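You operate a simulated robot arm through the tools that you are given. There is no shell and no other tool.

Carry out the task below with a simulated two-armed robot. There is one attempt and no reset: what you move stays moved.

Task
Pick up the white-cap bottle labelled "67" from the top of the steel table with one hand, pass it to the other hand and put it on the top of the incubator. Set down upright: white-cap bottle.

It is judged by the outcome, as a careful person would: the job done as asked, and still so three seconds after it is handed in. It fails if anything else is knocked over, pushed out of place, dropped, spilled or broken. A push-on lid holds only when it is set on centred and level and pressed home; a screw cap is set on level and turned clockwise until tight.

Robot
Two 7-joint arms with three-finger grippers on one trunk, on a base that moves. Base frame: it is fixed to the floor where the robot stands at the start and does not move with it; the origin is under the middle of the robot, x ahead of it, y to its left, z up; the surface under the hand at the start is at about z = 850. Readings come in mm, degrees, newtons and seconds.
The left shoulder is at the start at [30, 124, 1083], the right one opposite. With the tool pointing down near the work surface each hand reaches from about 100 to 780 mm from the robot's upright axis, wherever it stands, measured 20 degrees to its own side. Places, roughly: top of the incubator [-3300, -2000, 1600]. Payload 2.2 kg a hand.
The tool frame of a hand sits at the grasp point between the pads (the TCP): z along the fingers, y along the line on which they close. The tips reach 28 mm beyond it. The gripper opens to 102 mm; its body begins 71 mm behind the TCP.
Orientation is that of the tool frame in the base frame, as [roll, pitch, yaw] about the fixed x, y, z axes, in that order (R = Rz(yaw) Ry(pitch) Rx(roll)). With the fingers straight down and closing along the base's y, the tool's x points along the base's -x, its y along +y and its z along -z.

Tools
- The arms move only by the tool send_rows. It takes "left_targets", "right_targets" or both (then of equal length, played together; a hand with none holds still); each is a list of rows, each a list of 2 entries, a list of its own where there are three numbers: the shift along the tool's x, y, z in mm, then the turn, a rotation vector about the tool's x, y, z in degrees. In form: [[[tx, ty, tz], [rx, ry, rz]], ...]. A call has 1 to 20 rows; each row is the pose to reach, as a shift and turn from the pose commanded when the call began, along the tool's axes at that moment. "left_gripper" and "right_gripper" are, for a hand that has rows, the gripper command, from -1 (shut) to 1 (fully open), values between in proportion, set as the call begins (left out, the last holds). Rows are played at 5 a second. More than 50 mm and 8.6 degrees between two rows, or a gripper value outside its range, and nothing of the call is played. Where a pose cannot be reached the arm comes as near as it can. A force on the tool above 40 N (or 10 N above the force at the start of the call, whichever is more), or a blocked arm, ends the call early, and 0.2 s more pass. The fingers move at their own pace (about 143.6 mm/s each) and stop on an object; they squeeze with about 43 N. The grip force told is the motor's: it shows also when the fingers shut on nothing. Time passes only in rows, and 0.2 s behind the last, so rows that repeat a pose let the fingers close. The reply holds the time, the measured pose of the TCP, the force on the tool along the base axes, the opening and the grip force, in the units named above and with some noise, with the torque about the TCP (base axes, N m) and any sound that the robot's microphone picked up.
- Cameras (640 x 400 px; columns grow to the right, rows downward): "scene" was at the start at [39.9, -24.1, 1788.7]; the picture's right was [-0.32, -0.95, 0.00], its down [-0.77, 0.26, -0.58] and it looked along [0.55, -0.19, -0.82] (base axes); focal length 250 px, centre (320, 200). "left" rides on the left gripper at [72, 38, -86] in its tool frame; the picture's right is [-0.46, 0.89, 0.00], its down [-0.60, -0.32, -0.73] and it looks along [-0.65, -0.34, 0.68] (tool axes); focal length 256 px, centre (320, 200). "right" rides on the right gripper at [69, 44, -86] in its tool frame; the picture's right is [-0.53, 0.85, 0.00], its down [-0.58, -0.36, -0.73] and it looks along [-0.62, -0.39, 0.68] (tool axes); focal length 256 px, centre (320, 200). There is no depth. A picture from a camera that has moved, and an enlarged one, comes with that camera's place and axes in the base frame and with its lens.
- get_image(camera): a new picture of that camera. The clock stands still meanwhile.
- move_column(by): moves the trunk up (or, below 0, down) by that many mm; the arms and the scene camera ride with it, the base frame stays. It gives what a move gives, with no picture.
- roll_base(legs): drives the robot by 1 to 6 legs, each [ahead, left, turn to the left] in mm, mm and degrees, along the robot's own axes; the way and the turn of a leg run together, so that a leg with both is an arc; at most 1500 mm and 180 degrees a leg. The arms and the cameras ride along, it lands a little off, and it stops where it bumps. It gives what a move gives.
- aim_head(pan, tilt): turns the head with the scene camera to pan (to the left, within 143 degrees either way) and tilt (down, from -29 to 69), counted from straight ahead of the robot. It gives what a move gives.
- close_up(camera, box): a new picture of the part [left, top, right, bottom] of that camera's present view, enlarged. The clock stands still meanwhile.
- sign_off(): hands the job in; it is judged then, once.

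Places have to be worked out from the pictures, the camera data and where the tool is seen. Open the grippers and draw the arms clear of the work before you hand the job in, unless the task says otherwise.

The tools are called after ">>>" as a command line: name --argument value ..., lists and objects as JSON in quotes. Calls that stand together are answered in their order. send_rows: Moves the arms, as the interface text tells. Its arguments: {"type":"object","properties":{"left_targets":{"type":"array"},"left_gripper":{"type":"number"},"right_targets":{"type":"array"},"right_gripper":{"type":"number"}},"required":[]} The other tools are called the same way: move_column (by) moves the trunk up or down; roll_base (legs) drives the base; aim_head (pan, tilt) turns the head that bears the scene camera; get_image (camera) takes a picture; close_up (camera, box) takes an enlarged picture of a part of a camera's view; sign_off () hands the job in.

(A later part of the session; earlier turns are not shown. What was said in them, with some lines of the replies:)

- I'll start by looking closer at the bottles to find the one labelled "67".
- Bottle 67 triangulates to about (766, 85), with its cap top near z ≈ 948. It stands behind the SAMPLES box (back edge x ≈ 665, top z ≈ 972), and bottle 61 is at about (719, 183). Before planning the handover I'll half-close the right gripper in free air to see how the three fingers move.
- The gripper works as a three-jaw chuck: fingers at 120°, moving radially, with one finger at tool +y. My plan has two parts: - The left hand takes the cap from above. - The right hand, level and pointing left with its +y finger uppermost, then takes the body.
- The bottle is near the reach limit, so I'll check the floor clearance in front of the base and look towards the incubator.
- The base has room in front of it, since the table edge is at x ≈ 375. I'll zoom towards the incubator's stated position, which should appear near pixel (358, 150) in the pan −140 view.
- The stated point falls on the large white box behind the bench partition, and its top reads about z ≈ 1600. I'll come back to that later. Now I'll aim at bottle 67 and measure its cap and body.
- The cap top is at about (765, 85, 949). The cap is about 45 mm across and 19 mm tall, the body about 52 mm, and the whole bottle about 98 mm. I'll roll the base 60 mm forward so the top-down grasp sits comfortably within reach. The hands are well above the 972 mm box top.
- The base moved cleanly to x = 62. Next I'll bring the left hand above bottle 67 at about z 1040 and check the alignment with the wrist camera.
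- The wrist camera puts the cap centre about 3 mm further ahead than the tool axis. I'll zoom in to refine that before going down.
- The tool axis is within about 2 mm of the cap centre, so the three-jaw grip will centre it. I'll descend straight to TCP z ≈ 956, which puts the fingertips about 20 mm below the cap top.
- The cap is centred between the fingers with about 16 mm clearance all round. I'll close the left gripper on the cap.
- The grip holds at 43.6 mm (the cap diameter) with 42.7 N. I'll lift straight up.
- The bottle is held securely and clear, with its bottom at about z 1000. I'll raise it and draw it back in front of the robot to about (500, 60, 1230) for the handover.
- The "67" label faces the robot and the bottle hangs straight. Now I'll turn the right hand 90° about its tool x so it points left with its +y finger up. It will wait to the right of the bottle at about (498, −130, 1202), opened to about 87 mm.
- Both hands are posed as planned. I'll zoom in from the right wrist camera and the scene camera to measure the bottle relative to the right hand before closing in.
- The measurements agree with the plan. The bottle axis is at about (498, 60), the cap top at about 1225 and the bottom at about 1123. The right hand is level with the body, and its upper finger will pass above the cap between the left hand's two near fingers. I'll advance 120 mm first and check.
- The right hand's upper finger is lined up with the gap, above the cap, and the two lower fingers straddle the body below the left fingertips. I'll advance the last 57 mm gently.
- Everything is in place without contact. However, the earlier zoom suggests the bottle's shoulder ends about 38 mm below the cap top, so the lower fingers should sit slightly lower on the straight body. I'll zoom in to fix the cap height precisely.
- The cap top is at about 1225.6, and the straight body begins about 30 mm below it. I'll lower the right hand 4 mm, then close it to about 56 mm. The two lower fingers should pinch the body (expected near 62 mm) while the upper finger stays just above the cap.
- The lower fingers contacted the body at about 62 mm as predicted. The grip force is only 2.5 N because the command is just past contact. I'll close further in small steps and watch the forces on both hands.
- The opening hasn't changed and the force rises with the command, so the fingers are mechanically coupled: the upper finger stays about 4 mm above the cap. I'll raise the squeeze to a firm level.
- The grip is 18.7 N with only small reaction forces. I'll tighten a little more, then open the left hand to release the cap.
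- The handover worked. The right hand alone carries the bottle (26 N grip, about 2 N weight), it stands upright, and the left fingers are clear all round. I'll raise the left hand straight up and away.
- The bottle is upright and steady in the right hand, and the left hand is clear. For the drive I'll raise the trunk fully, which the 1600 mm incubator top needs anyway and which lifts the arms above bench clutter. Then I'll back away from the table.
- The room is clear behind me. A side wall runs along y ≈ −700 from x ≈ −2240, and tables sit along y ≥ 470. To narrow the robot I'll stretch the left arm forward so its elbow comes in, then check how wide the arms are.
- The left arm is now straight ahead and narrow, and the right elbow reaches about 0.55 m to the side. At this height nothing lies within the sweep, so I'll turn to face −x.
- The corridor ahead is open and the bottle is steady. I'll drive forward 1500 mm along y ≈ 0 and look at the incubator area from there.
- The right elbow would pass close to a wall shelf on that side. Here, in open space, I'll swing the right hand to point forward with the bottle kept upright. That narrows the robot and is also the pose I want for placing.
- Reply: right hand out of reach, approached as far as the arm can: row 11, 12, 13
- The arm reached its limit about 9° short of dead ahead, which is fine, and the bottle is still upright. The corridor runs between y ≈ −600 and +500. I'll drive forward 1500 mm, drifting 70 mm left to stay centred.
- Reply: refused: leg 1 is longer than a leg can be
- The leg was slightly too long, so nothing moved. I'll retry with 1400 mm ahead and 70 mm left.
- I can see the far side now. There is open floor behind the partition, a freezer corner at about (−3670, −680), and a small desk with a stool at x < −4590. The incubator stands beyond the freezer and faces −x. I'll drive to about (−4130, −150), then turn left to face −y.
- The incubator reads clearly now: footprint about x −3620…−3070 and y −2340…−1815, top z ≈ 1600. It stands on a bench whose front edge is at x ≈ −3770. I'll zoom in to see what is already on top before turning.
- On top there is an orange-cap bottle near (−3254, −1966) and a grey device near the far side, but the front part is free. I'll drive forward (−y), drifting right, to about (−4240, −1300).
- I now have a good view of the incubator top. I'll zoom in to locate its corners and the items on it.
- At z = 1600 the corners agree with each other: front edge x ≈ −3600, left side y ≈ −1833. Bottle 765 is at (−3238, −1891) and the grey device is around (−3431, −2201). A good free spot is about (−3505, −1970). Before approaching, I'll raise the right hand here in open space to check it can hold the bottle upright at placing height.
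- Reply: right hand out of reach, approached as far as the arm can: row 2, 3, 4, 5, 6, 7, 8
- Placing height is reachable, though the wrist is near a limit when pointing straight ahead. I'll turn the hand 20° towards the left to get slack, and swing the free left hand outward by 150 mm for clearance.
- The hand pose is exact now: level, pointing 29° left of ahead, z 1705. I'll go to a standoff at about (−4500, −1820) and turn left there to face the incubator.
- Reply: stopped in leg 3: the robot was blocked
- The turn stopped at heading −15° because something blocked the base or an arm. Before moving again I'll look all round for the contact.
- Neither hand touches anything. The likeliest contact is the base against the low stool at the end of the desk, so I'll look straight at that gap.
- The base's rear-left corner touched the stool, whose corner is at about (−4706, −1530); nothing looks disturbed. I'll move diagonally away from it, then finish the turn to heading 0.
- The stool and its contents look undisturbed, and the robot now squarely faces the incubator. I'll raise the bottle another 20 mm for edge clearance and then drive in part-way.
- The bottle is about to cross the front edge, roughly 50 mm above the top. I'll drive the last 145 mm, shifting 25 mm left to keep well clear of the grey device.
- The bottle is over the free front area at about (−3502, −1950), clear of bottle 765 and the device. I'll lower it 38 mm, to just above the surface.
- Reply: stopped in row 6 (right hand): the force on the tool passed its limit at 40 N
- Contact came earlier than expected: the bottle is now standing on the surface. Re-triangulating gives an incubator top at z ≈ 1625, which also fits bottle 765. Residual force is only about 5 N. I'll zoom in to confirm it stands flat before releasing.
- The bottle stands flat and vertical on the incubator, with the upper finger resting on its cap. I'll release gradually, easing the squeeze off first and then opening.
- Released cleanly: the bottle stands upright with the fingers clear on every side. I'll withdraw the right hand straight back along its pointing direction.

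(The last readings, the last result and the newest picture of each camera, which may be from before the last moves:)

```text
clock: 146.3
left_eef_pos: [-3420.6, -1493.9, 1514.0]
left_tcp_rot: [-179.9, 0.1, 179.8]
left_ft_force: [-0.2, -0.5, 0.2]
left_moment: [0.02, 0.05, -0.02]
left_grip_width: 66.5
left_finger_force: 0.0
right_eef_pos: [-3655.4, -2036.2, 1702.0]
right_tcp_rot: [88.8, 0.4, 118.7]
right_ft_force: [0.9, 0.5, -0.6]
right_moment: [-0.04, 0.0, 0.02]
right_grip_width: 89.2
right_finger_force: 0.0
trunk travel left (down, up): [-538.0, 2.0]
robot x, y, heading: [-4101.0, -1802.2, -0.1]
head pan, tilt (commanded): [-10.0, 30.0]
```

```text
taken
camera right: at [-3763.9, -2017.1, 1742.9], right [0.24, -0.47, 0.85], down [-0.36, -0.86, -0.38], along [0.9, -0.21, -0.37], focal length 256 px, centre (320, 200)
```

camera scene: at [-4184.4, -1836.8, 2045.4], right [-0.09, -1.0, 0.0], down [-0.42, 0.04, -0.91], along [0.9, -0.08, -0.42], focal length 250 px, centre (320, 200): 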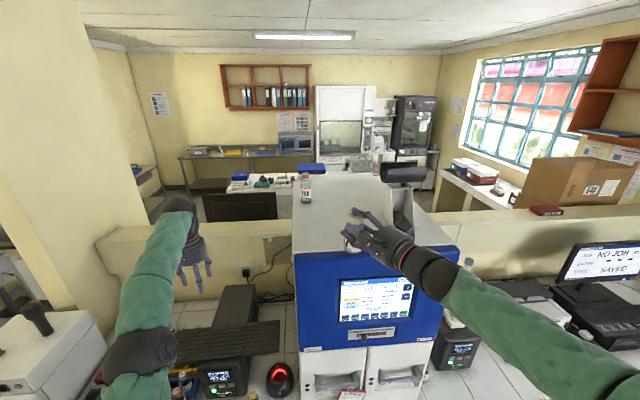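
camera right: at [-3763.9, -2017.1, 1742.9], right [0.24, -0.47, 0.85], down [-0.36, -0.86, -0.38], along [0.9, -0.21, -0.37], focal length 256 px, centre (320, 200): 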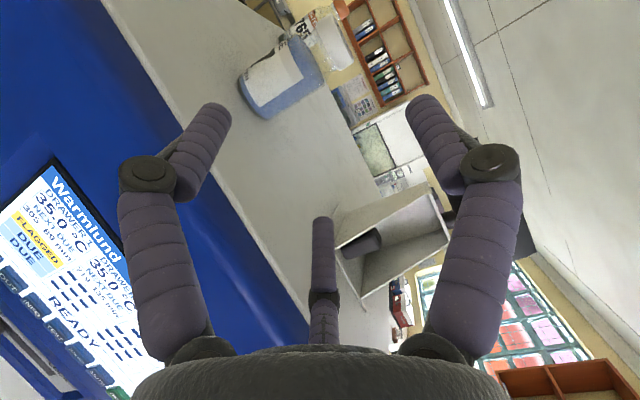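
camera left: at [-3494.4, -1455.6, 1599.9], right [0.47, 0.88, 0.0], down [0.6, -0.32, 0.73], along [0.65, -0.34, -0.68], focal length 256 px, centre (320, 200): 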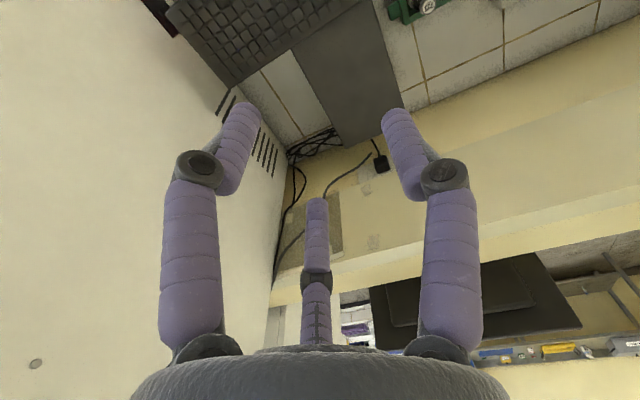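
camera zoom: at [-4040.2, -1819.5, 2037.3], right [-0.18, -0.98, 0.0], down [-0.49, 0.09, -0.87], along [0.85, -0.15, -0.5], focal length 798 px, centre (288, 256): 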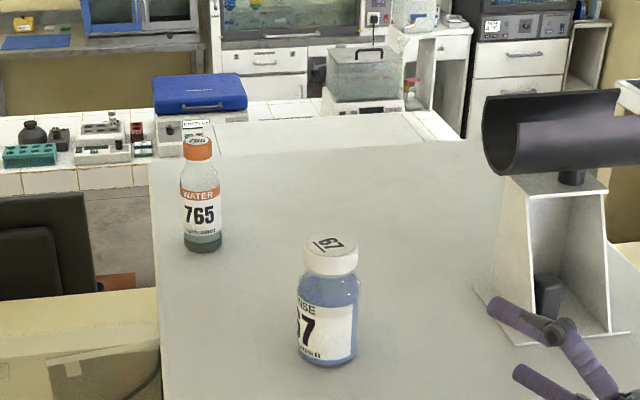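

Bottle 67 stands upright on the incubator, and bottle 765 and the grey device are untouched. I'll back the base off 180 mm, staying short of the stool, and open both grippers fully.

>>> roll_base --legs '[[-180, 0, 0]]'

>>> send_rows --right_targets '[[[0, 0, 0], [0, 0, 0]], [[0, 0, 0], [0, 0, 0]], [[0, 0, 0], [0, 0, 0]]]' --left_targets '[[[0, 0, 0], [0, 0, 0]], [[0, 0, 0], [0, 0, 0]], [[0, 0, 0], [0, 0, 0]]]' --right_gripper 1 --left_gripper 1

>>> get_image --camera "scene"

>>> close_up --camera "scene" --box '[240, 100, 440, 225]'

```text
clock: 147.8
left_eef_pos: [-3601.1, -1494.3, 1512.6]
left_tcp_rot: [-180.0, 0.0, 179.7]
left_ft_force: [1.2, 0.4, 0.6]
left_moment: [0.02, 0.0, -0.01]
left_grip_width: 66.2
left_finger_force: 0.0
right_eef_pos: [-3833.9, -2035.0, 1701.1]
right_tcp_rot: [88.9, 0.3, 118.7]
right_ft_force: [0.4, -0.5, -0.9]
right_moment: [0.02, -0.05, 0.03]
right_grip_width: 89.3
right_finger_force: 0.1
trunk travel left (down, up): [-538.0, 2.0]
robot x, y, heading: [-4281.6, -1803.4, -0.1]
head pan, tilt (commanded): [-10.0, 30.0]
```

```text
clock: 148.6
left_eef_pos: [-3603.1, -1494.0, 1514.4]
left_tcp_rot: [-179.9, 0.1, 179.6]
left_ft_force: [-0.2, 0.9, 0.0]
left_moment: [-0.02, -0.05, 0.0]
left_grip_width: 101.6
left_finger_force: 0.1
right_eef_pos: [-3836.8, -2035.3, 1702.6]
right_tcp_rot: [88.8, 0.4, 118.6]
right_ft_force: [0.4, -0.5, 0.9]
right_moment: [0.03, 0.0, 0.0]
right_grip_width: 102.2
right_finger_force: 0.1
trunk travel left (down, up): [-538.0, 2.0]
robot x, y, heading: [-4282.2, -1804.2, -0.4]
head pan, tilt (commanded): [-10.0, 30.0]
```

```text
taken
camera scene: at [-4222.8, -1818.8, 2037.4], right [-0.18, -0.98, 0.0], down [-0.49, 0.09, -0.87], along [0.85, -0.15, -0.5], focal length 250 px, centre (320, 200)
```

scene: 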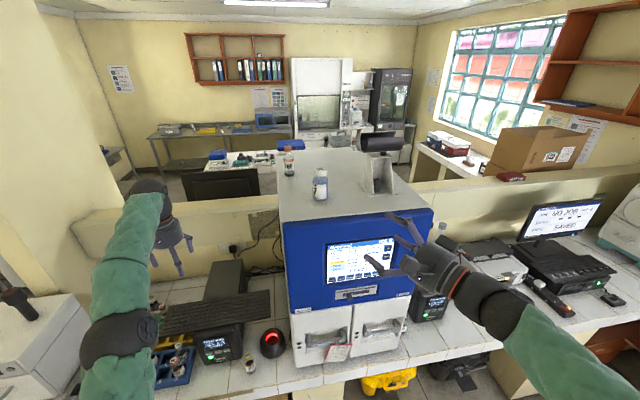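

```text
3.20 times, centred on (340, 162) of scene
camera zoom: at [-4222.8, -1818.8, 2037.4], right [-0.18, -0.98, 0.0], down [-0.49, 0.09, -0.87], along [0.85, -0.15, -0.5], focal length 798 px, centre (256, 320)
```

zoom: 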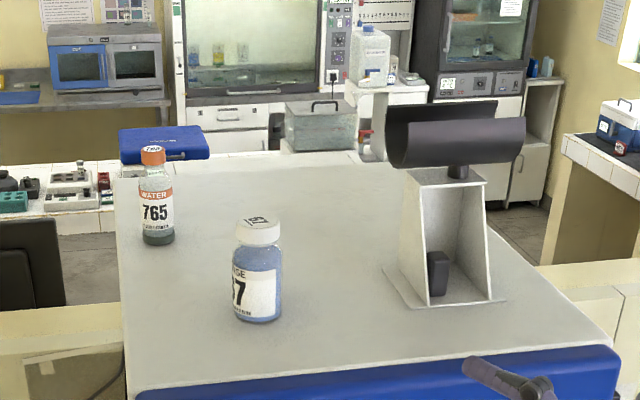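

Bottle 67 stands upright and steady on the incubator top, and its neighbours are undisturbed. Both grippers are open and both arms are clear, so I'm handing the job in.

>>> sign_off

```text
The job is handed in.
```

Bottle "67" is standing upright on the top of the incubator, and the job has been handed in.

- **Handover:** The left hand picked it up by the cap. The right hand then took it by the body before the left let go.
- **Placement:** It stands about 125 mm in from the incubator's front edge. Bottle 765 and the grey device that were already on top looked undisturbed in the last pictures.
- **Bump on the way:** While turning, the base stopped when it was blocked, most likely by a corner touching the low stool at the end of the desk. Afterwards the stool and the things on it looked undisturbed in the pictures.
- **Set-down force:** The incubator top was higher than the rough figure given, about z = 1625 rather than 1600. The bottle met the surface sooner than planned, and the 40 N force limit stopped the hand. The bottle was pushed up slightly in the grip but stayed upright, and it released cleanly.

Both grippers are open and both arms are clear of the work.
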